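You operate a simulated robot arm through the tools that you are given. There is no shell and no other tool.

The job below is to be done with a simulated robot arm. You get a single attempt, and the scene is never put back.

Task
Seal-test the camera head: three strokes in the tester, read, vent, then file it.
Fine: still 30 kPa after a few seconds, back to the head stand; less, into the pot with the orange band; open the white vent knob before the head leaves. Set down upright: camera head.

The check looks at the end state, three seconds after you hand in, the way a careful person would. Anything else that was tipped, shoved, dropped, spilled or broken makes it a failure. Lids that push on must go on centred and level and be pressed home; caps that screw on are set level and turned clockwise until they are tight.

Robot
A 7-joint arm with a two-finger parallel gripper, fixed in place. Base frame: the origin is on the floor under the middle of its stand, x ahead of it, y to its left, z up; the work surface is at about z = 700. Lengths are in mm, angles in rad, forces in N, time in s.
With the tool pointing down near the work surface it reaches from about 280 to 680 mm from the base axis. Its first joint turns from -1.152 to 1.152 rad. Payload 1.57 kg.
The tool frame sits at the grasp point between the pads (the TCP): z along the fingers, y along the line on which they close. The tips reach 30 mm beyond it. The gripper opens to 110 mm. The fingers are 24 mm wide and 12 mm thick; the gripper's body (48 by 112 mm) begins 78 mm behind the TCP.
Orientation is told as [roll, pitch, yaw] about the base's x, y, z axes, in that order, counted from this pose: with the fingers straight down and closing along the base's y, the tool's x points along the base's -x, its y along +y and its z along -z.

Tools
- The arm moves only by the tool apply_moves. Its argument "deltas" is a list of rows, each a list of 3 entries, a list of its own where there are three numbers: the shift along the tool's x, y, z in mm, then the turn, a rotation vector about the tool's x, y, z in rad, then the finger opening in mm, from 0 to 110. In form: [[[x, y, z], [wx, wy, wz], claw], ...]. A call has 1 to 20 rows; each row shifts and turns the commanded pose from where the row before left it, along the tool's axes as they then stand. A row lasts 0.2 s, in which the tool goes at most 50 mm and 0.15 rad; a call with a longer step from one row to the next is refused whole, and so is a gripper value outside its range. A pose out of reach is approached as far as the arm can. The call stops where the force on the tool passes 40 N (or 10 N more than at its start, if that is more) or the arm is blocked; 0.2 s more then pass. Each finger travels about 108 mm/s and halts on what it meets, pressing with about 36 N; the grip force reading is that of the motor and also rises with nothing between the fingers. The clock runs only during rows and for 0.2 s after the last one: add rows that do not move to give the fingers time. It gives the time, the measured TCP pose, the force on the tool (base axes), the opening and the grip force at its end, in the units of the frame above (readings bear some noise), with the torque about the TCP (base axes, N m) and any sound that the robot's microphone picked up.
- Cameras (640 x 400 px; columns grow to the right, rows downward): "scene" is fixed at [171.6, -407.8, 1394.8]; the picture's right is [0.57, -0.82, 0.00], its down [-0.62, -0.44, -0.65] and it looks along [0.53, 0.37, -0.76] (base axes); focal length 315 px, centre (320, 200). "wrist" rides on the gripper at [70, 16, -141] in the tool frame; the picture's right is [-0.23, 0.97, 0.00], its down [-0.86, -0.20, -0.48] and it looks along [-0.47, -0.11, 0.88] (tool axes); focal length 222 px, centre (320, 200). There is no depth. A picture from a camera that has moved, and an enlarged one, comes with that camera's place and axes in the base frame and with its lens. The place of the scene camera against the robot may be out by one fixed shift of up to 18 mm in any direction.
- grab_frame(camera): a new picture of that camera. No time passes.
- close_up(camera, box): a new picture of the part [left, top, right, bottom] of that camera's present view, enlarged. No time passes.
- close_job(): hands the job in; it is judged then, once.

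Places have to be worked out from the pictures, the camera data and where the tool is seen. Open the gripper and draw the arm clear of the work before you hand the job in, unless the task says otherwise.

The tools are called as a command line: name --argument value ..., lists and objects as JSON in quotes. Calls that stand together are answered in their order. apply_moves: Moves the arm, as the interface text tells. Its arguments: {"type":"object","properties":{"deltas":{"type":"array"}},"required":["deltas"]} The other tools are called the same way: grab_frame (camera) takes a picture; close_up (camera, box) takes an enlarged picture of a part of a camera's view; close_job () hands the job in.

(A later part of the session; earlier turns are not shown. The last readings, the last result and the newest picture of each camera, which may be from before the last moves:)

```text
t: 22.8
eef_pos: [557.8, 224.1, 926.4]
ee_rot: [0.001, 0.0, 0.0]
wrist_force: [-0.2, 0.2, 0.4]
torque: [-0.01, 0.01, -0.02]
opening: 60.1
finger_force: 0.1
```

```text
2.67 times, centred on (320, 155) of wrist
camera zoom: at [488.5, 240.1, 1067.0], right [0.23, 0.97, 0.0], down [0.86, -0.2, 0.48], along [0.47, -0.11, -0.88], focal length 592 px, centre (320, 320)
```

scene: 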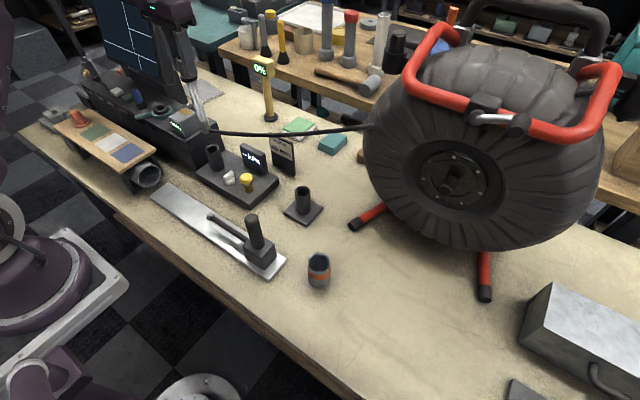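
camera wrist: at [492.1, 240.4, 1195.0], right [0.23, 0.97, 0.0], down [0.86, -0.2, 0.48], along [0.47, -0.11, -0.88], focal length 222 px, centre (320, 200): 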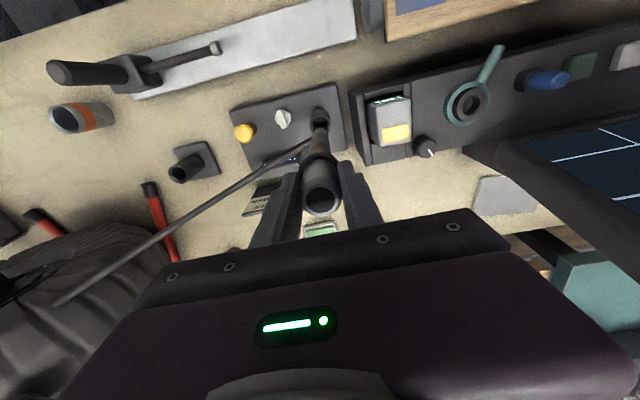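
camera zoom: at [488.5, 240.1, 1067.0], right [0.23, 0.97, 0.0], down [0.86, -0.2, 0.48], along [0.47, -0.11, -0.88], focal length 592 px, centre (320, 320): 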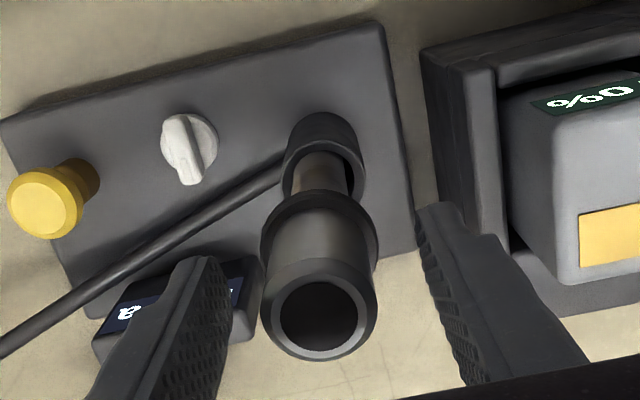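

The head stands in the tube on its own. I retract straight up well above its top.

apply_moves --deltas '[[[0, 0, -20], [0, 0, 0], 60], [[0, 0, -25], [0, 0, 0], 60], [[0, 0, -25], [0, 0, 0], 60], [[0, 0, -25], [0, 0, 0], 60]]'

close_up --camera "scene" --box '[170, 90, 290, 210]'

grab_frame --camera "wrist"

```text
t: 23.8
eef_pos: [555.2, 223.9, 1023.0]
ee_rot: [-0.001, 0.001, 0.0]
wrist_force: [0.3, 0.3, -0.6]
torque: [-0.01, -0.04, 0.01]
opening: 60.1
finger_force: 0.1
```

```text
3.33 times, centred on (230, 150) of scene
camera zoom: at [171.6, -407.8, 1394.8], right [0.57, -0.82, 0.0], down [-0.62, -0.44, -0.65], along [0.53, 0.37, -0.76], focal length 1049 px, centre (620, 367)
```

zoom: 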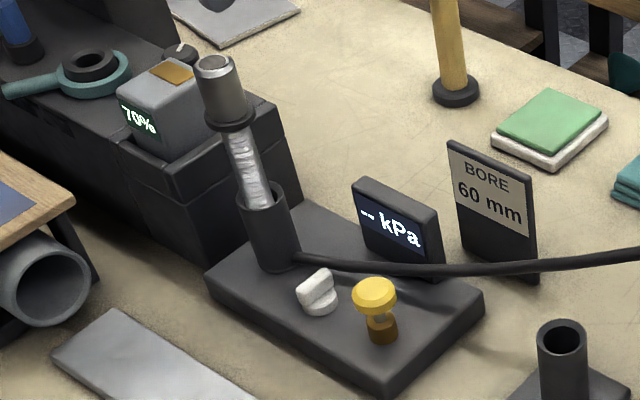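

```text
taken
camera wrist: at [487.1, 239.7, 1163.3], right [0.23, 0.97, 0.0], down [0.85, -0.2, 0.48], along [0.47, -0.11, -0.88], focal length 222 px, centre (320, 200)
```

wrist: 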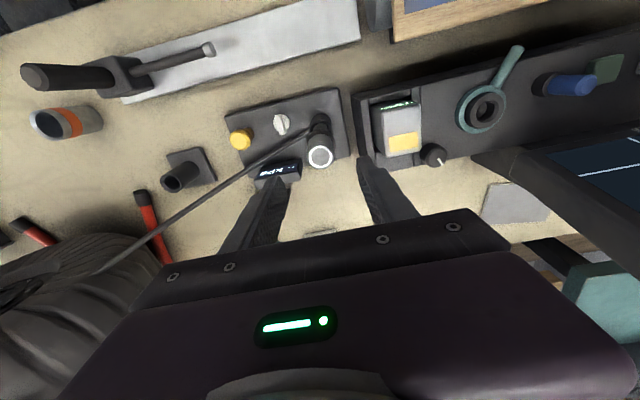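

The head is stable in the tester. I now move above the yellow plunger, close the fingers and look for its exact place.

apply_moves --deltas '[[[2.2, -27.8, 0], [0, 0, 0], 60], [[2.2, -27.8, 0], [0, 0, 0], 40], [[2.2, -27.8, 0], [0, 0, 0], 20], [[2.2, -27.8, 0], [0, 0, 0], 0], [[2.2, -27.8, 0], [0, 0, 0], 0], [[0, 0, 0], [0, 0, 0], 0]]'

grab_frame --camera "wrist"

close_up --camera "wrist" --box '[260, 80, 380, 180]'

```text
t: 25.2
eef_pos: [546.4, 83.8, 1020.4]
ee_rot: [0.0, 0.0, 0.001]
wrist_force: [0.1, 0.3, 0.8]
torque: [-0.01, 0.01, 0.01]
opening: 0.2
finger_force: 20.9
```

```text
taken
camera wrist: at [478.1, 100.8, 1161.7], right [0.23, 0.97, 0.0], down [0.86, -0.2, 0.48], along [0.47, -0.11, -0.88], focal length 222 px, centre (320, 200)
```

wrist: 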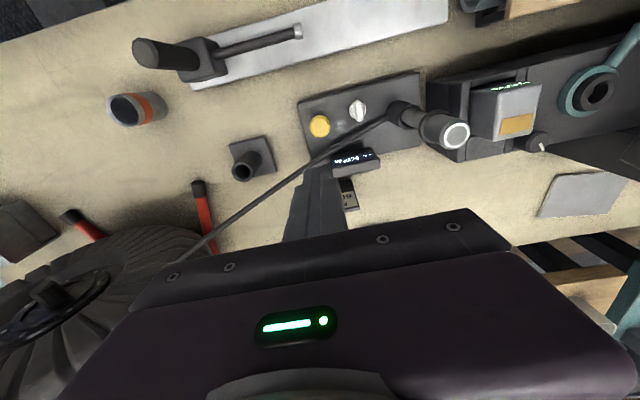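

```text
4.00 times, centred on (320, 130) of wrist
camera zoom: at [478.1, 100.8, 1161.7], right [0.23, 0.97, 0.0], down [0.86, -0.2, 0.48], along [0.47, -0.11, -0.88], focal length 888 px, centre (320, 480)
```

zoom: 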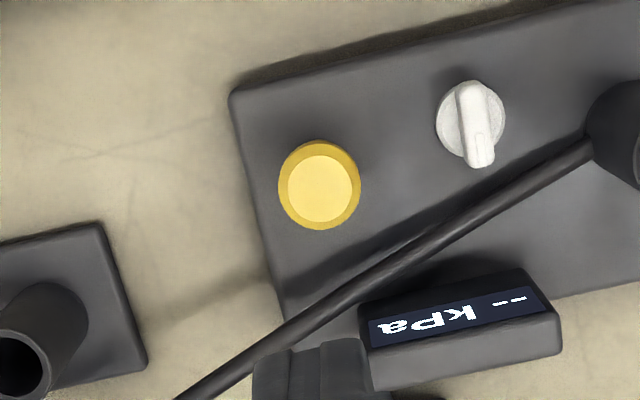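

The plunger is at (546.4, 84.6), right under the closed fingers. I descend to just above its top (≈785; contact expected at TCP ≈815).

apply_moves --deltas '[[[0, 0.8, 40], [0, 0, 0], 0], [[0, 0, 40], [0, 0, 0], 0], [[0, 0, 40], [0, 0, 0], 0], [[0, 0, 40], [0, 0, 0], 0], [[0, 0, 25], [0, 0, 0], 0], [[0, 0, 0], [0, 0, 0], 0]]'

close_up --camera "scene" --box '[170, 90, 290, 210]'

close_up --camera "wrist" --box '[240, 80, 400, 220]'

```text
t: 26.6
eef_pos: [545.0, 87.4, 836.1]
ee_rot: [0.0, -0.001, 0.0]
wrist_force: [-0.7, 0.2, 0.1]
torque: [0.03, -0.02, -0.01]
opening: 0.0
finger_force: 20.9
```

```text
3.33 times, centred on (230, 150) of scene
camera zoom: at [171.6, -407.8, 1394.8], right [0.57, -0.82, 0.0], down [-0.62, -0.44, -0.65], along [0.53, 0.37, -0.76], focal length 1049 px, centre (620, 367)
```

zoom: 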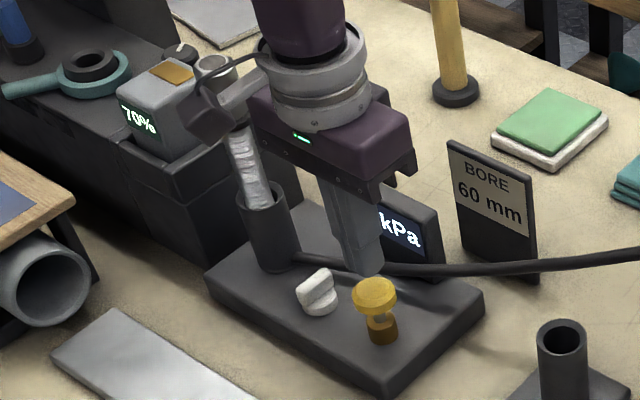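

```text
2.86 times, centred on (320, 150) of wrist
camera zoom: at [476.4, 102.4, 977.3], right [0.23, 0.97, 0.0], down [0.85, -0.2, 0.48], along [0.47, -0.11, -0.88], focal length 635 px, centre (320, 343)
```

zoom: 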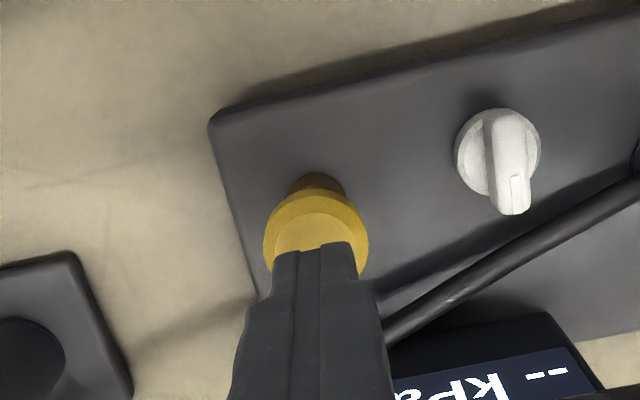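

Fingertips are centred over the plunger. I lower in 3 mm steps to find the contact.

apply_moves --deltas '[[[0, -1, 4], [0, 0, 0], 0], [[0, 0, 4], [0, 0, 0], 0], [[0, 0, 4], [0, 0, 0], 0], [[0, 0, 3], [0, 0, 0], 0], [[0, 0, 3], [0, 0, 0], 0], [[0, 0, 3], [0, 0, 0], 0]]'

close_up --camera "scene" --box '[210, 130, 290, 210]'

```text
t: 28.0
eef_pos: [545.3, 86.0, 815.2]
ee_rot: [0.0, 0.001, 0.0]
wrist_force: [0.0, -1.0, 0.3]
torque: [-0.01, 0.02, 0.02]
opening: 0.0
finger_force: 21.3
```

```text
5.00 times, centred on (250, 170) of scene
camera zoom: at [171.6, -407.8, 1394.8], right [0.57, -0.82, 0.0], down [-0.62, -0.44, -0.65], along [0.53, 0.37, -0.76], focal length 1574 px, centre (670, 350)
```

zoom: 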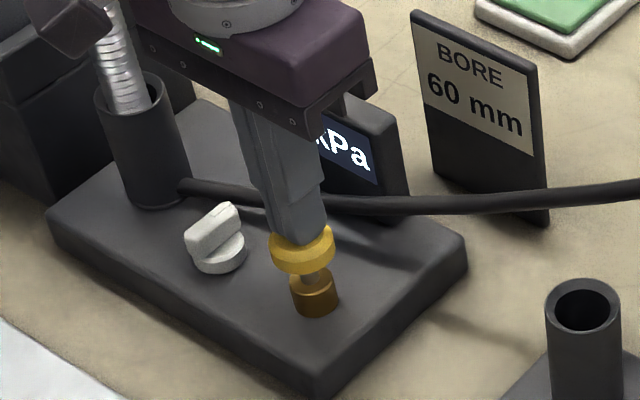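

Contact is imminent. I press down in 3 mm steps for the first stroke, watching the force.

apply_moves --deltas '[[[0, 0, 3], [0, 0, 0], 0], [[0, 0, 3], [0, 0, 0], 0], [[0, 0, 3], [0, 0, 0], 0]]'

close_up --camera "scene" --box '[210, 130, 290, 210]'

close_up --camera "wrist" --box '[240, 120, 400, 260]'

```text
t: 28.8
eef_pos: [546.7, 85.7, 806.3]
ee_rot: [-0.002, -0.002, 0.0]
wrist_force: [0.7, -0.6, 3.1]
torque: [0.0, -0.04, 0.02]
opening: 0.3
finger_force: 21.3
```

```text
5.00 times, centred on (250, 170) of scene
camera zoom: at [171.5, -407.8, 1394.8], right [0.57, -0.82, 0.0], down [-0.62, -0.44, -0.65], along [0.53, 0.37, -0.76], focal length 1574 px, centre (670, 350)
```

zoom: 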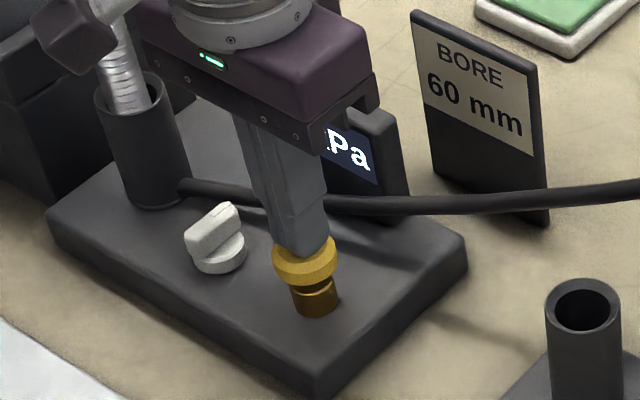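

```text
2.86 times, centred on (320, 190) of wrist
camera zoom: at [477.8, 101.5, 947.0], right [0.23, 0.97, 0.0], down [0.85, -0.2, 0.48], along [0.47, -0.11, -0.88], focal length 635 px, centre (320, 229)
```

zoom: 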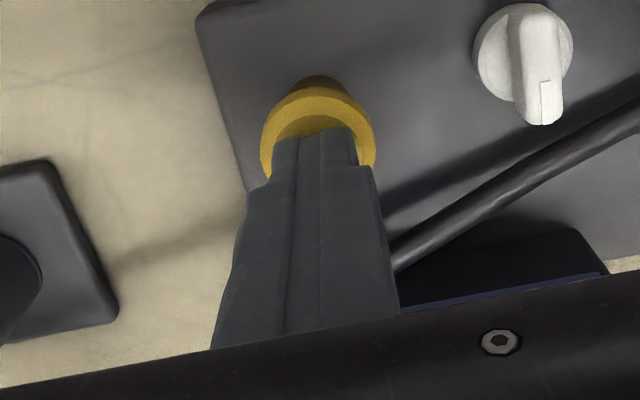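

The plunger gives with about 3 N of spring. I continue pressing until it bottoms out.

apply_moves --deltas '[[[0, 0, 2], [0, 0, 0], 0], [[0, 0, 2], [0, 0, 0], 0], [[0, 0, 2], [0, 0, 0], 0]]'

close_up --camera "scene" --box '[210, 130, 290, 210]'

```text
t: 29.6
eef_pos: [546.8, 85.2, 801.1]
ee_rot: [0.0, 0.0, -0.001]
wrist_force: [2.5, -0.4, 3.6]
torque: [-0.02, -0.08, -0.03]
opening: 0.1
finger_force: 21.6
```

```text
5.00 times, centred on (250, 170) of scene
camera zoom: at [171.5, -407.8, 1394.8], right [0.57, -0.82, 0.0], down [-0.62, -0.44, -0.65], along [0.53, 0.37, -0.76], focal length 1574 px, centre (670, 350)
```

zoom: 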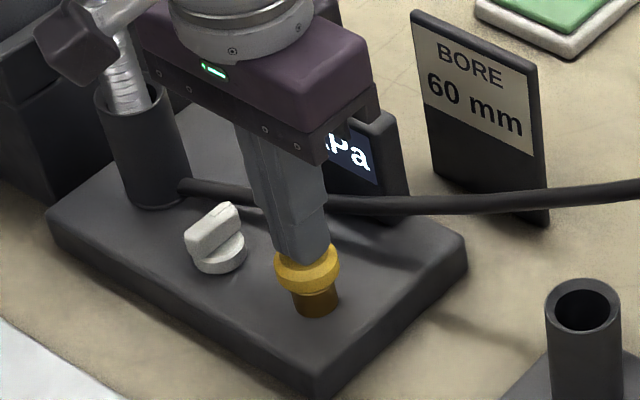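

apply_moves --deltas '[[[0, 0, 2], [0, 0, 0], 0], [[0, 0, 2], [0, 0, 0], 0], [[0, 0, 1], [0, 0, 0], 0]]'

close_up --camera "scene" --box '[210, 130, 290, 210]'

```text
t: 30.4
eef_pos: [544.9, 86.1, 795.1]
ee_rot: [-0.001, 0.0, -0.001]
wrist_force: [-0.3, 2.8, 7.4]
torque: [0.06, -0.02, -0.04]
opening: 0.0
finger_force: 20.7
heard: click
```

```text
5.00 times, centred on (250, 170) of scene
camera zoom: at [171.5, -407.7, 1394.9], right [0.57, -0.82, 0.0], down [-0.62, -0.44, -0.65], along [0.53, 0.37, -0.76], focal length 1574 px, centre (670, 350)
```

zoom: 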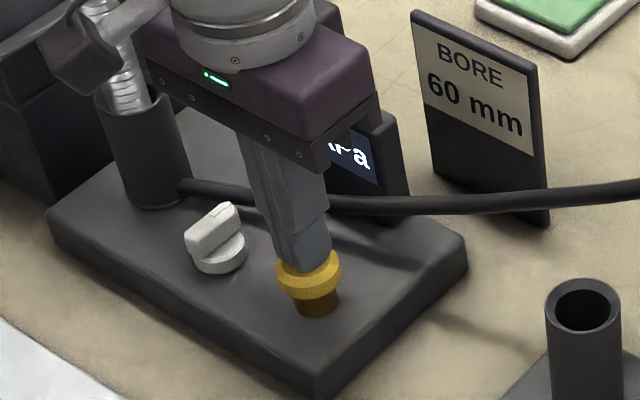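

A click was heard: stroke one registered at TCP z≈795. I raise to release the plunger fully and read the display.

apply_moves --deltas '[[[0, 0, -8], [0, 0, 0], 0], [[0, 0, -8], [0, 0, 0], 0], [[0, 0, -9], [0, 0, 0], 0], [[0, 0, 0], [0, 0, 0], 0]]'

close_up --camera "scene" --box '[210, 130, 290, 210]'

close_up --camera "wrist" --box '[240, 120, 440, 260]'

```text
t: 31.4
eef_pos: [544.8, 83.9, 820.1]
ee_rot: [0.001, 0.001, 0.001]
wrist_force: [0.3, -0.6, -1.4]
torque: [0.03, -0.03, 0.01]
opening: 0.0
finger_force: 21.3
```

```text
5.00 times, centred on (250, 170) of scene
camera zoom: at [171.6, -407.8, 1394.8], right [0.57, -0.82, 0.0], down [-0.62, -0.44, -0.65], along [0.53, 0.37, -0.76], focal length 1574 px, centre (670, 350)
```

zoom: 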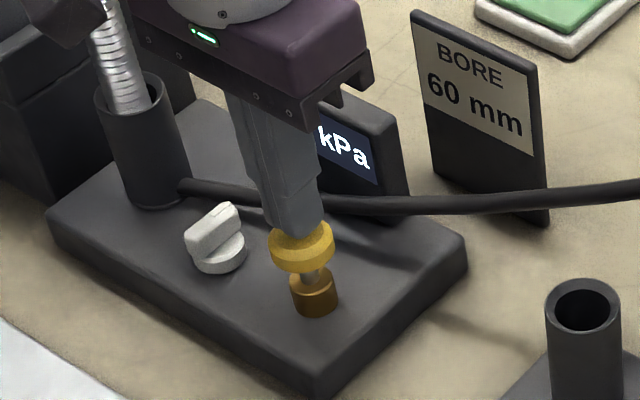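

```text
2.86 times, centred on (340, 190) of wrist
camera zoom: at [477.1, 101.5, 961.7], right [0.23, 0.97, 0.0], down [0.86, -0.2, 0.48], along [0.47, -0.11, -0.88], focal length 635 px, centre (263, 229)
```

zoom: 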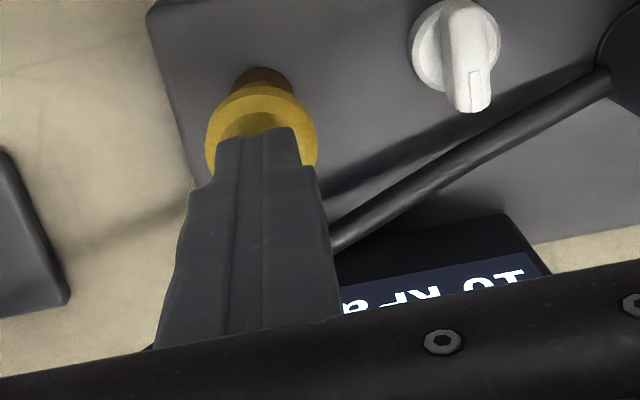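

The display shows 10 kPa, so the vent is closed and one stroke counts for 10. Second stroke: down 25.5 mm and back up.

apply_moves --deltas '[[[0, 0, 8], [0, 0, 0], 0], [[0, 0, 8], [0, 0, 0], 0], [[0, 0, 6], [0, 0, 0], 0], [[0, 0, 3.5], [0, 0, 0], 0], [[0, 0, 0], [0, 0, 0], 0], [[0, 0, -8], [0, 0, 0], 0], [[0, 0, -8], [0, 0, 0], 0], [[0, 0, -9.5], [0, 0, 0], 0], [[0, 0, 0], [0, 0, 0], 0]]'

close_up --camera "wrist" --box '[240, 120, 440, 260]'

```text
t: 33.4
eef_pos: [546.7, 85.5, 819.5]
ee_rot: [-0.001, 0.0, 0.0]
wrist_force: [-0.3, -0.3, -0.5]
torque: [-0.01, -0.02, -0.02]
opening: 0.0
finger_force: 21.7
heard: click
```

```text
2.86 times, centred on (340, 190) of wrist
camera zoom: at [477.6, 101.3, 960.4], right [0.23, 0.97, 0.0], down [0.86, -0.2, 0.48], along [0.47, -0.11, -0.88], focal length 635 px, centre (263, 229)
```

zoom: 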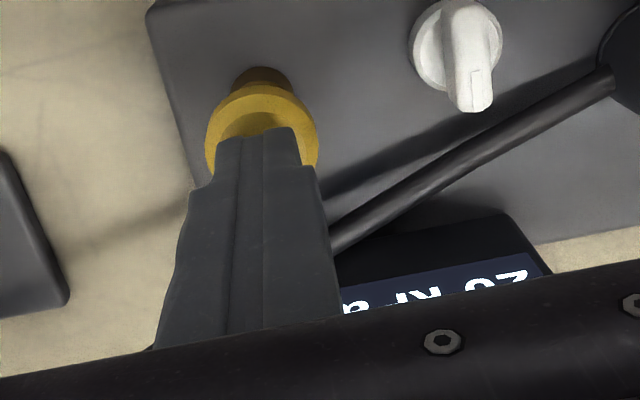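

Second click, display now 20 kPa. Third and last stroke, then I rise clear so the display can be read.

apply_moves --deltas '[[[0, 0, 8], [0, 0, 0], 0], [[0, 0, 8], [0, 0, 0], 0], [[0, 0, 6], [0, 0, 0], 0], [[0, 0, 3.5], [0, 0, 0], 0], [[0, 0, 0], [0, 0, 0], 0], [[0, 0, -8], [0, 0, 0], 0], [[0, 0, -8], [0, 0, 0], 0], [[0, 0, -9.5], [0, 0, 0], 0], [[0, 0, 0], [0, 0, 0], 0]]'

close_up --camera "wrist" --box '[240, 120, 440, 260]'

close_up --camera "scene" --box '[210, 130, 290, 210]'

```text
t: 35.4
eef_pos: [546.6, 85.5, 818.1]
ee_rot: [-0.001, -0.001, 0.001]
wrist_force: [-0.4, -1.1, -0.7]
torque: [-0.01, -0.01, -0.02]
opening: 0.1
finger_force: 21.0
heard: click
```

```text
2.86 times, centred on (340, 190) of wrist
camera zoom: at [477.6, 100.8, 960.2], right [0.23, 0.97, 0.0], down [0.86, -0.2, 0.48], along [0.47, -0.11, -0.88], focal length 635 px, centre (263, 229)
```

zoom: 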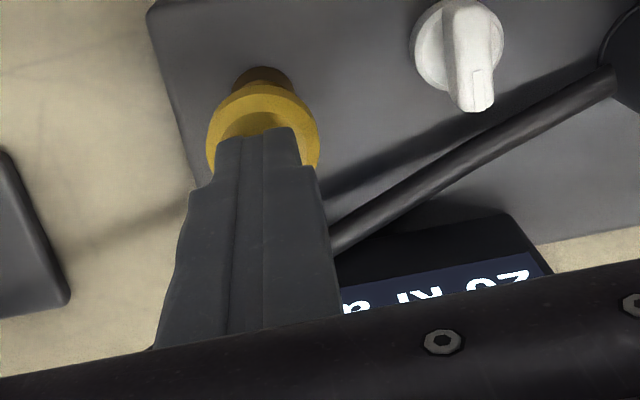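

```text
5.00 times, centred on (250, 170) of scene
camera zoom: at [171.6, -407.8, 1394.8], right [0.57, -0.82, 0.0], down [-0.62, -0.44, -0.65], along [0.53, 0.37, -0.76], focal length 1574 px, centre (670, 350)
```

zoom: 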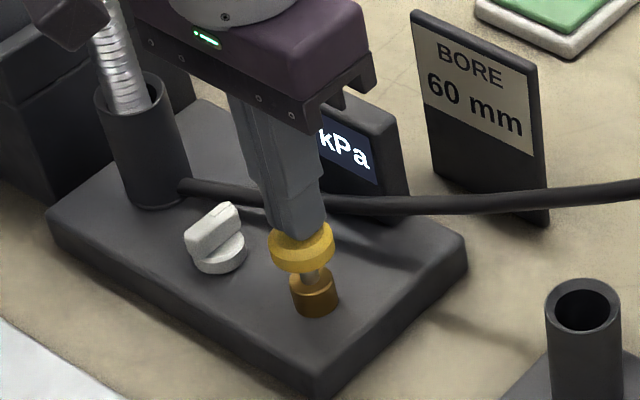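

The visible part of the digits doesn't look like a clean 30. I rise straight up to read the display completely.

apply_moves --deltas '[[[0, 0, -40], [0, 0, 0], 0], [[0, 0, -40], [0, 0, 0], 0], [[0, 0, -40], [0, 0, 0], 0]]'

close_up --camera "scene" --box '[210, 130, 290, 210]'

close_up --camera "wrist" --box '[280, 80, 440, 200]'

```text
t: 36.2
eef_pos: [547.4, 84.1, 939.6]
ee_rot: [0.0, -0.001, 0.001]
wrist_force: [0.4, -0.1, 0.6]
torque: [0.01, 0.0, -0.01]
opening: 0.0
finger_force: 21.4
```

```text
5.00 times, centred on (250, 170) of scene
camera zoom: at [171.6, -407.8, 1394.8], right [0.57, -0.82, 0.0], down [-0.62, -0.44, -0.65], along [0.53, 0.37, -0.76], focal length 1574 px, centre (670, 350)
```

zoom: 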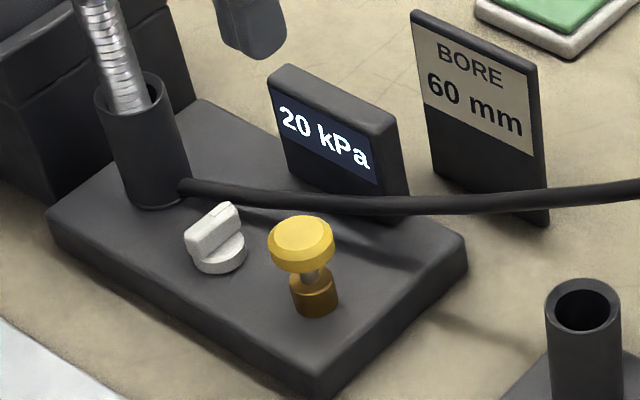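

```text
3.33 times, centred on (360, 140) of wrist
camera zoom: at [478.7, 99.7, 1080.1], right [0.23, 0.97, 0.0], down [0.86, -0.2, 0.48], along [0.47, -0.11, -0.88], focal length 740 px, centre (187, 400)
```

zoom: 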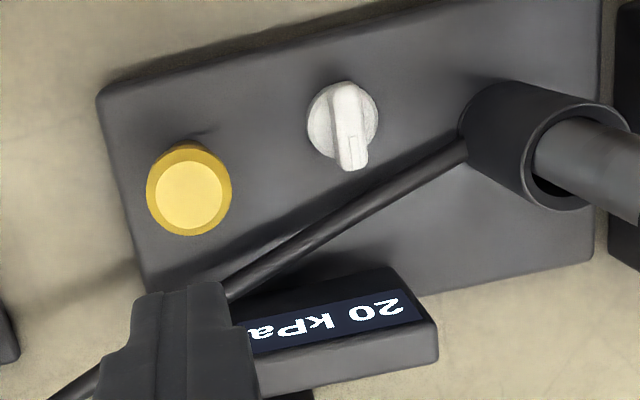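

The display reads 20 kPa though three clicks were heard. I hold still for about two seconds and read again to see whether it is falling.

apply_moves --deltas '[[[0, 0, -2], [0, 0, 0], 0], [[0, 0, 0], [0, 0, 0], 0], [[0, 0, 0], [0, 0, 0], 0], [[0, 0, 0], [0, 0, 0], 0], [[0, 0, 0], [0, 0, 0], 0]]'

close_up --camera "scene" --box '[210, 130, 290, 210]'

```text
t: 37.4
eef_pos: [547.3, 83.9, 940.3]
ee_rot: [-0.001, 0.0, 0.001]
wrist_force: [0.5, 0.2, 0.0]
torque: [0.0, 0.02, 0.0]
opening: 0.1
finger_force: 21.1
```

```text
5.00 times, centred on (250, 170) of scene
camera zoom: at [171.6, -407.8, 1394.8], right [0.57, -0.82, 0.0], down [-0.62, -0.44, -0.65], along [0.53, 0.37, -0.76], focal length 1574 px, centre (670, 350)
```

zoom: 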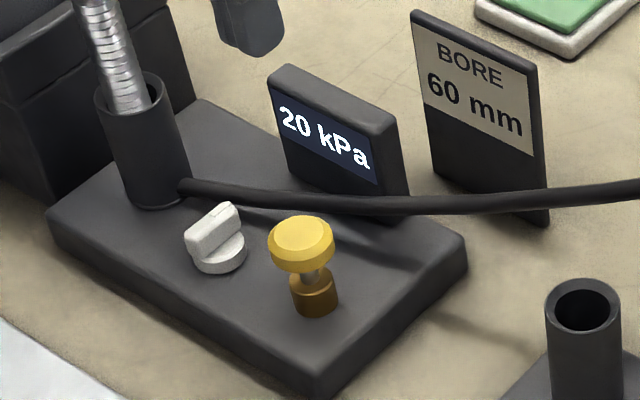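

Still 20 kPa. I wait a few seconds more to see the trend.

apply_moves --deltas '[[[0, 0, 0], [0, 0, 0], 0], [[0, 0, 0], [0, 0, 0], 0], [[0, 0, 0], [0, 0, 0], 0], [[0, 0, 0], [0, 0, 0], 0], [[0, 0, 0], [0, 0, 0], 0], [[0, 0, 0], [0, 0, 0], 0], [[0, 0, 0], [0, 0, 0], 0], [[0, 0, 0], [0, 0, 0], 0], [[0, 0, 0], [0, 0, 0], 0], [[0, 0, 0], [0, 0, 0], 0], [[0, 0, 0], [0, 0, 0], 0], [[0, 0, 0], [0, 0, 0], 0], [[0, 0, 0], [0, 0, 0], 0], [[0, 0, 0], [0, 0, 0], 0], [[0, 0, 0], [0, 0, 0], 0]]'

close_up --camera "scene" --box '[210, 130, 290, 210]'

```text
t: 40.6
eef_pos: [546.8, 85.0, 940.7]
ee_rot: [0.002, 0.001, 0.0]
wrist_force: [0.1, -0.5, 0.4]
torque: [0.01, 0.01, 0.02]
opening: 0.0
finger_force: 21.6
```

```text
5.00 times, centred on (250, 170) of scene
camera zoom: at [171.6, -407.8, 1394.8], right [0.57, -0.82, 0.0], down [-0.62, -0.44, -0.65], along [0.53, 0.37, -0.76], focal length 1574 px, centre (670, 350)
```

zoom: 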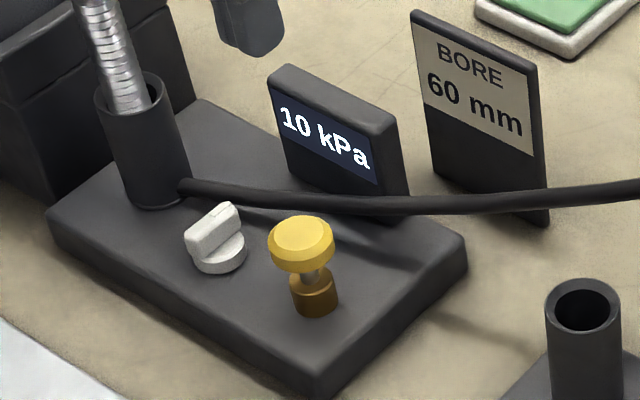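

The pressure is falling on its own (30→20→10 kPa with the vent shut): the head leaks, so it belongs in the orange-banded pot. Next I must open the vent; with the head standing close by, the gripper body only clears it if I take the knob bar by its ends, so I yaw the gripper +90° here, above everything.

apply_moves --deltas '[[[0, 0, -10], [0, 0, -0.1428], 20], [[0, 0, 0], [0, 0, -0.1428], 40], [[0, 0, 0], [0, 0, -0.1428], 65], [[0, 0, 0], [0, 0, -0.1428], 65], [[0, 0, 0], [0, 0, -0.1428], 65], [[0, 0, 0], [0, 0, -0.1428], 65], [[0, 0, 0], [0, 0, -0.1428], 65], [[0, 0, 0], [0, 0, -0.1428], 65], [[0, 0, 0], [0, 0, -0.1428], 65], [[0, 0, 0], [0, 0, -0.1428], 65], [[0, 0, 0], [0, 0, -0.1428], 65], [[0, 0, 0], [0, 0, 0], 65]]'

grab_frame --camera "scene"

grab_frame --camera "wrist"

```text
t: 43.2
eef_pos: [547.2, 84.8, 951.2]
ee_rot: [-0.002, -0.001, 1.574]
wrist_force: [0.0, -0.9, 0.4]
torque: [0.0, -0.01, 0.02]
opening: 64.9
finger_force: 0.0
```

```text
taken
```

scene: 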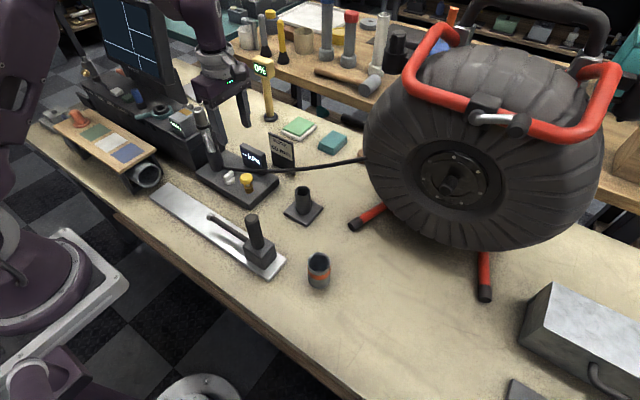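

```text
taken
camera wrist: at [531.4, 15.1, 1092.8], right [-0.97, 0.23, 0.0], down [0.2, 0.86, 0.48], along [0.11, 0.47, -0.88], focal length 222 px, centre (320, 200)
```

wrist: 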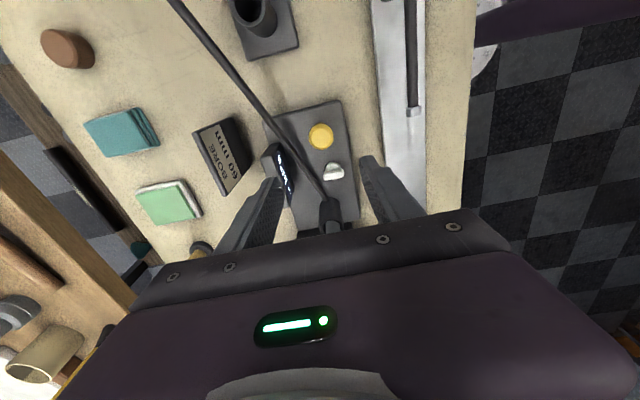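

Yaw is +90° now. I shift over the knob (541.3, 153.8), still high, and check the view and the display.

apply_moves --deltas '[[[-23, 2, 0], [0, 0, 0], 65], [[-23, 2, 0], [0, 0, 0], 65], [[-23, 2, 0], [0, 0, 0], 65], [[0, 0, 0], [0, 0, 0], 65]]'

close_up --camera "wrist" --box '[240, 80, 400, 220]'

close_up --camera "scene" --box '[170, 90, 290, 210]'

```text
t: 44.2
eef_pos: [541.3, 154.2, 951.0]
ee_rot: [0.0, 0.001, 1.572]
wrist_force: [-0.5, 0.1, 1.1]
torque: [-0.01, 0.0, -0.05]
opening: 64.9
finger_force: 0.1
```

```text
2.86 times, centred on (320, 150) of wrist
camera zoom: at [525.9, 84.0, 1092.6], right [-0.97, 0.23, 0.0], down [0.2, 0.85, 0.48], along [0.11, 0.47, -0.88], focal length 635 px, centre (320, 343)
```

zoom: 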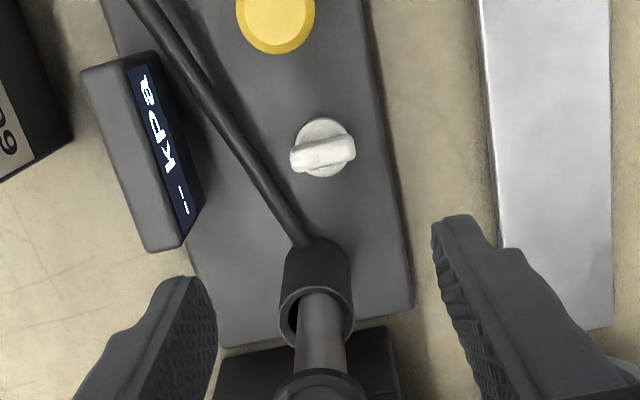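

```text
3.33 times, centred on (230, 150) of scene
camera zoom: at [171.6, -407.7, 1394.8], right [0.57, -0.82, 0.0], down [-0.62, -0.44, -0.65], along [0.53, 0.37, -0.76], focal length 1049 px, centre (620, 367)
```

zoom: 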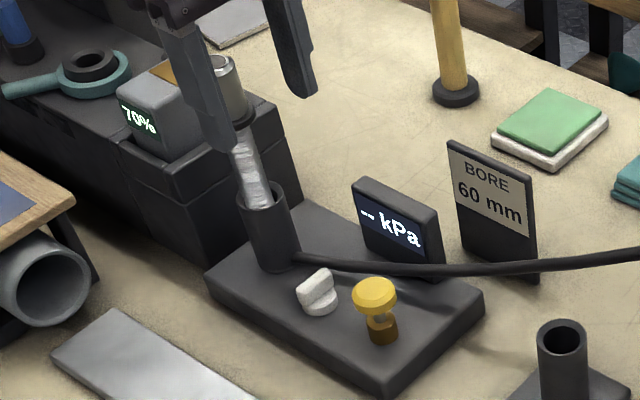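

The display is back to "--", i.e. all pressure has leaked off by itself. The knob is exactly under the TCP; I narrow the opening to 52 mm and descend to straddle the bar's ends (TCP z≈770).

apply_moves --deltas '[[[0, 0, 35], [0, 0, 0], 52], [[0, 0, 35], [0, 0, 0], 52], [[0, 0, 35], [0, 0, 0], 52], [[0, 0, 35], [0, 0, 0], 52], [[0, 0, 20], [0, 0, 0], 52], [[0, 0, 0], [0, 0, 0], 52]]'

close_up --camera "wrist" --box '[240, 80, 400, 220]'

close_up --camera "scene" --box '[170, 90, 290, 210]'

```text
t: 45.6
eef_pos: [540.9, 154.2, 791.5]
ee_rot: [0.001, 0.0, 1.57]
wrist_force: [-0.2, -0.5, 0.0]
torque: [0.01, -0.01, 0.01]
opening: 52.0
finger_force: 0.0
```

```text
2.86 times, centred on (320, 150) of wrist
camera zoom: at [524.4, 83.3, 932.5], right [-0.97, 0.23, 0.0], down [0.2, 0.86, 0.48], along [0.11, 0.47, -0.88], focal length 635 px, centre (320, 343)
```

zoom: 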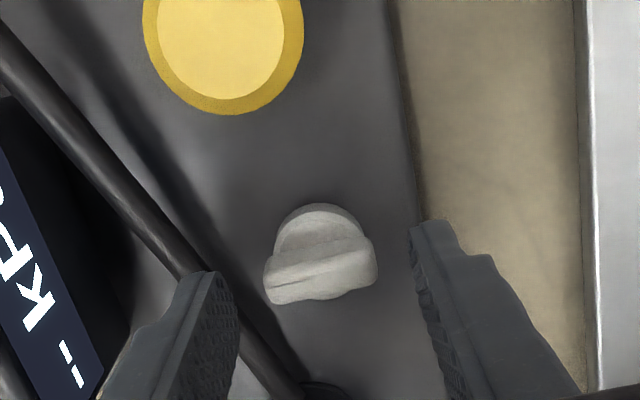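

```text
3.33 times, centred on (230, 150) of scene
camera zoom: at [171.6, -407.8, 1394.8], right [0.57, -0.82, 0.0], down [-0.62, -0.44, -0.65], along [0.53, 0.37, -0.76], focal length 1049 px, centre (620, 367)
```

zoom: 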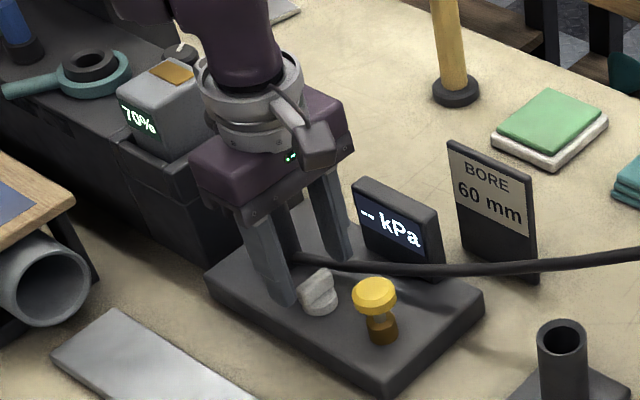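

The fingers straddle the bar's ends properly. I lower 20 mm more so the tips come beside the bar, then close.

apply_moves --deltas '[[[0, 0, 8], [0, 0, 0], 52], [[0, 0, 7], [0, 0, 0], 52], [[0, 0, 5], [0, 0, 0], 52], [[0, 0, 0], [0, 0, 0], 52]]'

close_up --camera "wrist" --box '[240, 100, 400, 240]'

close_up --camera "scene" --box '[190, 130, 270, 200]'

```text
t: 46.6
eef_pos: [540.9, 153.6, 770.2]
ee_rot: [0.001, 0.001, 1.57]
wrist_force: [0.3, 0.0, 0.2]
torque: [0.0, 0.01, 0.02]
opening: 52.1
finger_force: 0.0
```

```text
2.86 times, centred on (320, 170) of wrist
camera zoom: at [525.2, 84.0, 912.2], right [-0.97, 0.23, 0.0], down [0.2, 0.85, 0.48], along [0.11, 0.47, -0.88], focal length 635 px, centre (320, 286)
```

zoom: 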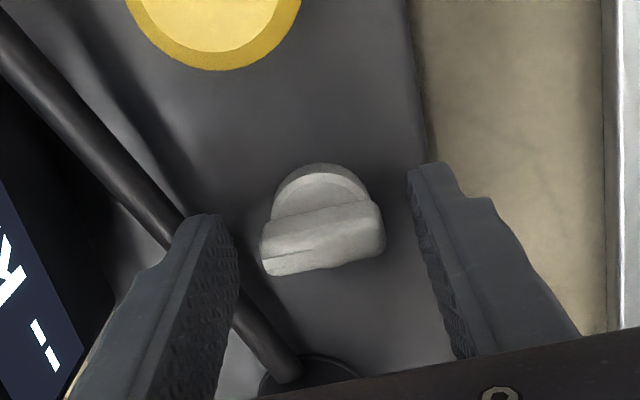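

```text
5.71 times, centred on (230, 165) of scene
camera zoom: at [171.6, -407.8, 1394.8], right [0.57, -0.82, 0.0], down [-0.62, -0.44, -0.65], along [0.53, 0.37, -0.76], focal length 1798 px, centre (834, 400)
```

zoom: 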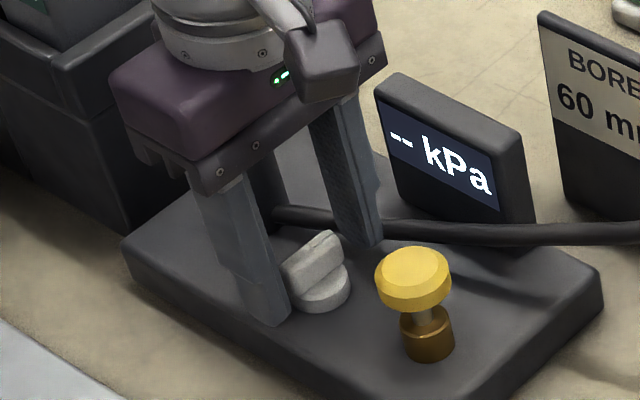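

I close onto the bar ends.

apply_moves --deltas '[[[0, 0, 0], [0, 0, 0], 44], [[0, 0, 0], [0, 0, 0], 38], [[0, 0, 0], [0, 0, 0], 32], [[0, 0, 0], [0, 0, 0], 28], [[0, 0, 0], [0, 0, 0], 28]]'

close_up --camera "wrist" --box '[240, 100, 400, 240]'

```text
t: 47.8
eef_pos: [538.9, 153.7, 771.6]
ee_rot: [0.003, 0.0, 1.571]
wrist_force: [-5.6, 0.4, 1.8]
torque: [-0.01, 0.11, -0.01]
opening: 34.6
finger_force: 36.0
```

```text
2.86 times, centred on (320, 170) of wrist
camera zoom: at [524.9, 84.0, 912.3], right [-0.97, 0.23, 0.0], down [0.2, 0.86, 0.48], along [0.11, 0.47, -0.88], focal length 635 px, centre (320, 286)
```

zoom: 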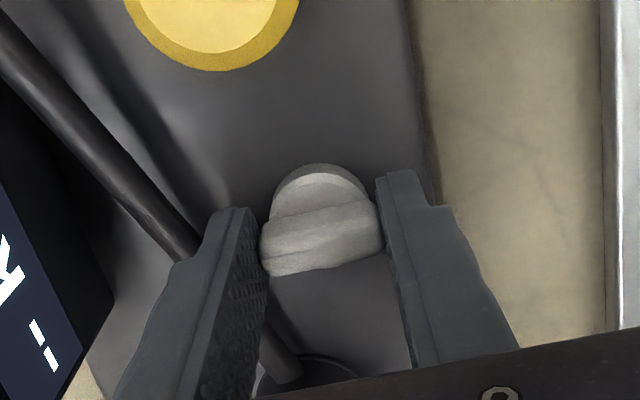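

Gripped (34.6 mm). I turn counter-clockwise (seen from above) a little, about 0.3 rad, and check torque and whether the knob follows.

apply_moves --deltas '[[[0, 0.4, 0], [0, 0, -0.1], 28], [[0, 0, 0], [0, 0, -0.1], 28], [[0, 0, 0], [0, 0, -0.1], 28], [[0, 0, 0], [0, 0, 0], 28]]'

close_up --camera "wrist" --box '[240, 100, 400, 240]'

close_up --camera "scene" --box '[190, 130, 270, 200]'

```text
t: 48.8
eef_pos: [540.6, 155.2, 770.8]
ee_rot: [0.001, 0.0, 1.872]
wrist_force: [-0.7, -0.6, -0.5]
torque: [-0.07, 0.0, -0.01]
opening: 34.6
finger_force: 36.0
```

```text
2.86 times, centred on (320, 170) of wrist
camera zoom: at [546.6, 82.3, 912.3], right [-1.0, -0.07, 0.0], down [-0.06, 0.88, 0.48], along [-0.04, 0.48, -0.88], focal length 635 px, centre (320, 286)
```

zoom: 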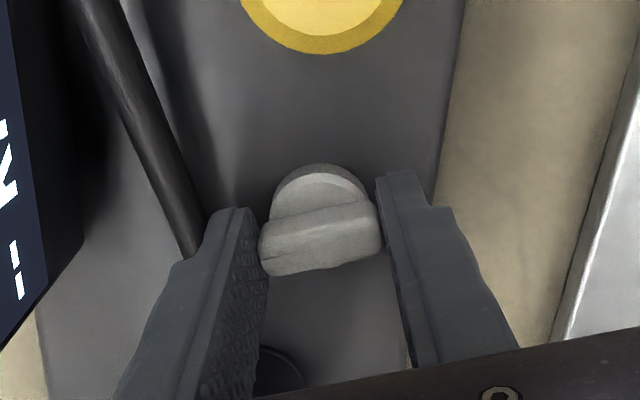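

```text
5.71 times, centred on (230, 165) of scene
camera zoom: at [171.9, -407.7, 1394.8], right [0.57, -0.82, 0.0], down [-0.62, -0.44, -0.65], along [0.53, 0.37, -0.76], focal length 1798 px, centre (834, 400)
```

zoom: 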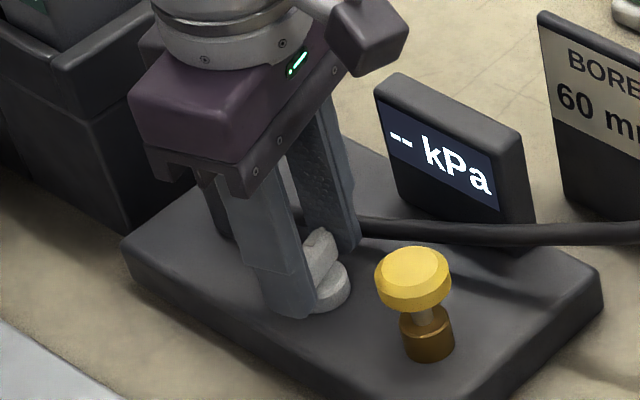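

The knob follows freely counter-clockwise. I continue to about 0.62 rad total, the most this grip allows before the gripper body nears the head.

apply_moves --deltas '[[[0, 0, 0], [0, 0, -0.1], 28], [[0, 0, 0], [0, 0, -0.1], 28], [[0, 0, 0], [0, 0, -0.11], 28], [[0, 0, 0], [0, 0, 0], 28]]'

close_up --camera "wrist" --box '[240, 100, 400, 240]'

close_up --camera "scene" --box '[170, 90, 290, 210]'

```text
t: 49.8
eef_pos: [540.5, 153.0, 771.7]
ee_rot: [0.0, 0.002, 2.182]
wrist_force: [-0.5, -0.3, -0.1]
torque: [0.23, 0.41, -0.02]
opening: 34.4
finger_force: 35.8
```

```text
2.86 times, centred on (320, 170) of wrist
camera zoom: at [567.9, 87.2, 913.0], right [-0.93, -0.37, 0.0], down [-0.33, 0.82, 0.48], along [-0.18, 0.44, -0.88], focal length 635 px, centre (320, 286)
```

zoom: 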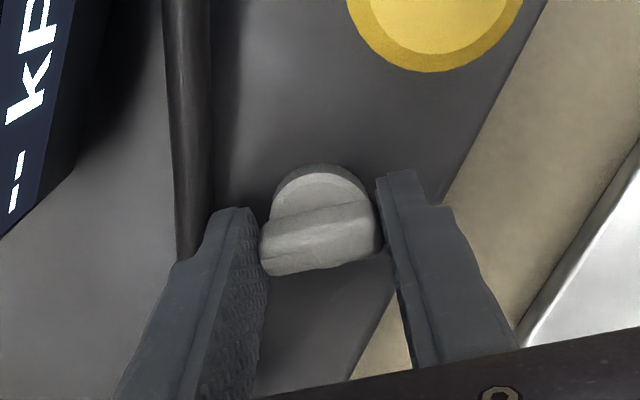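

```text
3.33 times, centred on (230, 150) of scene
camera zoom: at [172.0, -407.7, 1394.8], right [0.57, -0.82, 0.0], down [-0.62, -0.44, -0.65], along [0.53, 0.37, -0.76], focal length 1049 px, centre (620, 367)
```

zoom: 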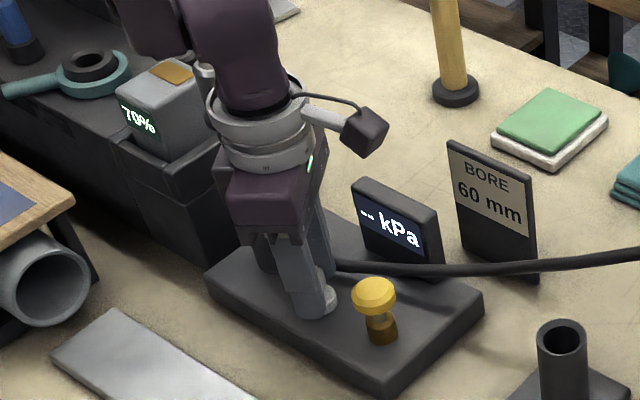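

The knob is at ~35° now. I release, rise above the head's top height, and turn the gripper back 90° to take the bar by its sides.

apply_moves --deltas '[[[0, 0, 0], [0, 0, 0], 38], [[0, 0, 0], [0, 0, 0], 46], [[0, 0, 0], [0, 0, 0], 46], [[0, 0, -15], [0, 0, 0], 46], [[0, 0, -35], [0, 0, 0], 46], [[0, 0, -45], [0, 0, 0], 46], [[0, 0, -45], [0, 0, 0], 46], [[0, 0, 0], [0, 0, 0], 46]]'

close_up --camera "scene" --box '[170, 90, 290, 210]'

close_up --camera "wrist" --box '[220, 60, 420, 220]'

```text
t: 51.6
eef_pos: [540.1, 155.5, 912.1]
ee_rot: [0.0, 0.001, 2.18]
wrist_force: [1.0, -0.3, -0.4]
torque: [-0.02, 0.03, 0.01]
opening: 46.1
finger_force: 0.1
```

```text
3.33 times, centred on (230, 150) of scene
camera zoom: at [171.6, -407.8, 1394.8], right [0.57, -0.82, 0.0], down [-0.62, -0.44, -0.65], along [0.53, 0.37, -0.76], focal length 1049 px, centre (620, 367)
```

zoom: 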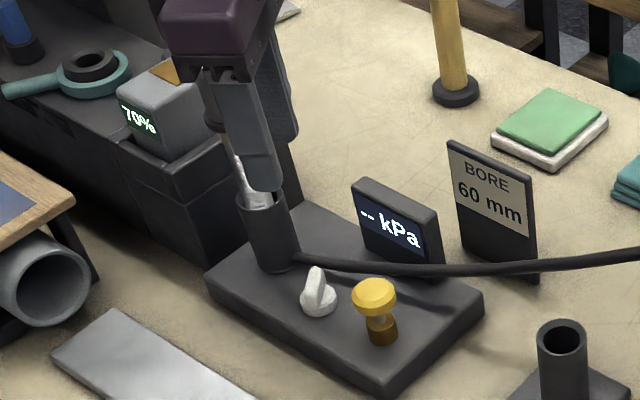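

```text
2.50 times, centred on (320, 140) of wrist
camera zoom: at [568.0, 88.4, 1053.5], right [-0.93, -0.37, 0.0], down [-0.33, 0.82, 0.48], along [-0.18, 0.44, -0.88], focal length 555 px, centre (320, 350)
```

zoom: 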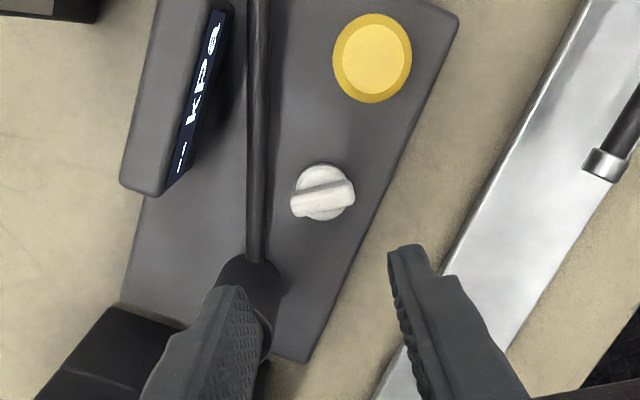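

The knob stays where I left it, and the head is undisturbed. I rotate the gripper clockwise 90° at this height.

apply_moves --deltas '[[[0, 0, 0], [0, 0, 0.1428], 40], [[0, 0, 0], [0, 0, 0.1428], 40], [[0, 0, 0], [0, 0, 0.1428], 40], [[0, 0, 0], [0, 0, 0.1428], 40], [[0, 0, 0], [0, 0, 0.1428], 40], [[0, 0, 0], [0, 0, 0.1428], 40], [[0, 0, 0], [0, 0, 0.1428], 40], [[0, 0, 0], [0, 0, 0.1428], 40], [[0, 0, 0], [0, 0, 0.1428], 40], [[0, 0, 0], [0, 0, 0.1428], 40], [[0, 0, 0], [0, 0, 0.1428], 40], [[0, 0, 0], [0, 0, 0], 40]]'

close_up --camera "wrist" --box '[220, 60, 420, 220]'

```text
t: 54.2
eef_pos: [540.2, 154.6, 912.1]
ee_rot: [0.001, 0.002, 0.607]
wrist_force: [1.0, -0.2, 0.7]
torque: [0.02, 0.0, -0.01]
opening: 39.9
finger_force: 0.1
```

```text
2.50 times, centred on (320, 140) of wrist
camera zoom: at [474.6, 127.6, 1052.7], right [-0.37, 0.93, 0.0], down [0.82, 0.32, 0.48], along [0.44, 0.18, -0.88], focal length 555 px, centre (320, 350)
```

zoom: 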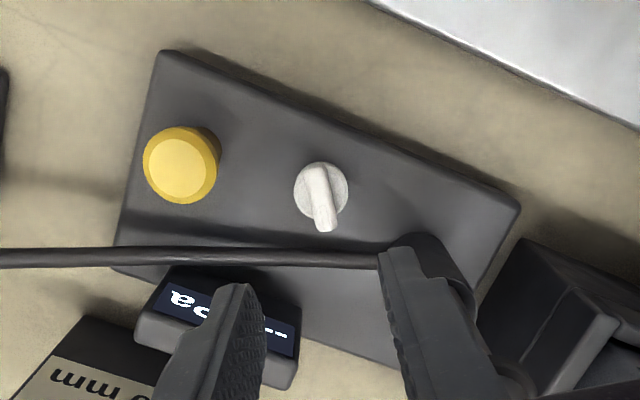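

Bar lies squarely between the fingers. I descend to TCP z≈776 so the tips stay above the knob's disc, then check.

apply_moves --deltas '[[[0, 0, 35], [0, 0, 0], 40], [[0, 0, 35], [0, 0, 0], 40], [[0, 0, 35], [0, 0, 0], 40], [[0, 0, 20], [0, 0, 0], 40], [[0, 0, 10], [0, 0, 0], 40], [[0, 0, 0], [0, 0, 0], 40]]'

close_up --camera "wrist" --box '[240, 100, 400, 240]'

close_up --camera "scene" --box '[190, 130, 270, 200]'

```text
t: 55.6
eef_pos: [541.8, 153.6, 776.8]
ee_rot: [0.001, 0.0, 0.61]
wrist_force: [-0.2, -0.1, 0.4]
torque: [0.0, -0.01, 0.03]
opening: 40.1
finger_force: 0.0
```

```text
2.86 times, centred on (320, 170) of wrist
camera zoom: at [474.8, 126.5, 917.2], right [-0.37, 0.93, 0.0], down [0.81, 0.33, 0.48], along [0.44, 0.18, -0.88], focal length 635 px, centre (320, 286)
```

zoom: 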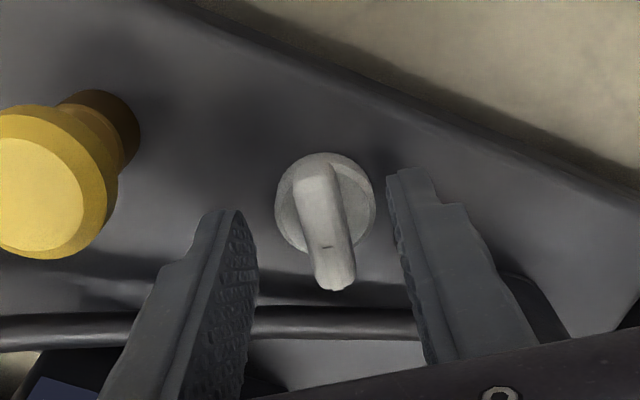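

```text
5.71 times, centred on (230, 165) of scene
camera zoom: at [171.6, -407.8, 1394.8], right [0.57, -0.82, 0.0], down [-0.62, -0.44, -0.65], along [0.53, 0.37, -0.76], focal length 1798 px, centre (834, 400)
```

zoom: 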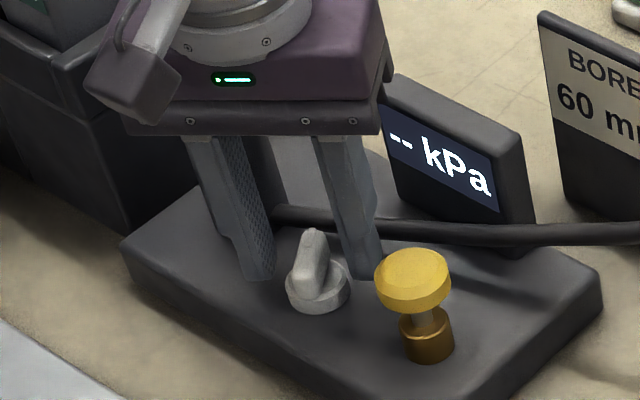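

The bar is centred between the fingers; I close on its sides.

apply_moves --deltas '[[[0, 0, 0], [0, 0, 0], 28], [[0, 0, 0], [0, 0, 0], 18], [[0, 0, 0], [0, 0, 0], 10], [[0, 0, 0], [0, 0, 0], 5], [[0, 0, 0], [0, 0, 0], 5]]'

close_up --camera "wrist" --box '[240, 100, 400, 240]'

```text
t: 56.8
eef_pos: [540.6, 153.7, 776.2]
ee_rot: [0.0, 0.0, 0.611]
wrist_force: [-5.4, 7.6, 2.1]
torque: [0.14, 0.23, 0.0]
opening: 13.6
finger_force: 4.9
```

```text
2.86 times, centred on (320, 170) of wrist
camera zoom: at [474.5, 127.1, 917.5], right [-0.37, 0.93, 0.0], down [0.82, 0.33, 0.48], along [0.44, 0.18, -0.88], focal length 635 px, centre (320, 286)
```

zoom: 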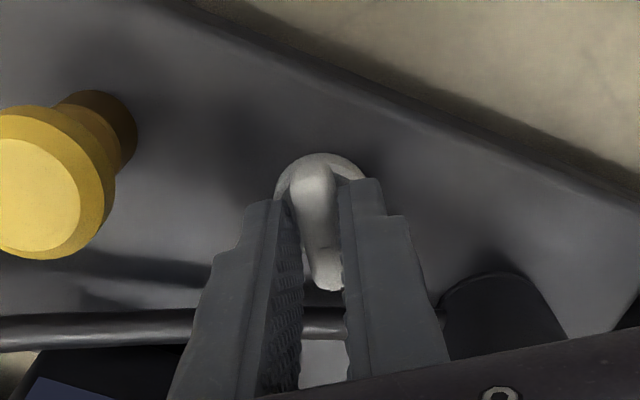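

One finger touched first (side force ~9 N). I shift 1 mm along the closing axis and finish closing.

apply_moves --deltas '[[[0, 0.8, 0], [0, 0, 0], 5], [[0, 0, 0], [0, 0, 0], 3], [[0, 0, 0], [0, 0, 0], 3]]'

close_up --camera "wrist" --box '[240, 100, 400, 240]'

```text
t: 57.6
eef_pos: [538.5, 154.2, 774.9]
ee_rot: [0.002, -0.002, 0.611]
wrist_force: [-8.1, 6.5, -2.5]
torque: [0.15, 0.15, 0.01]
opening: 12.2
finger_force: 5.2
```

```text
2.86 times, centred on (320, 170) of wrist
camera zoom: at [474.2, 127.7, 917.5], right [-0.37, 0.93, 0.0], down [0.82, 0.33, 0.48], along [0.44, 0.18, -0.88], focal length 635 px, centre (320, 286)
```

zoom: 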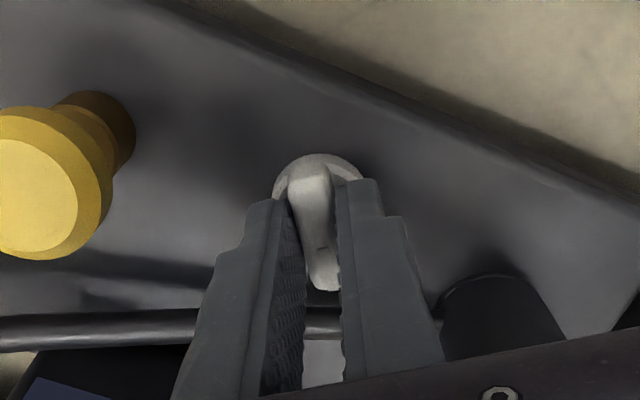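

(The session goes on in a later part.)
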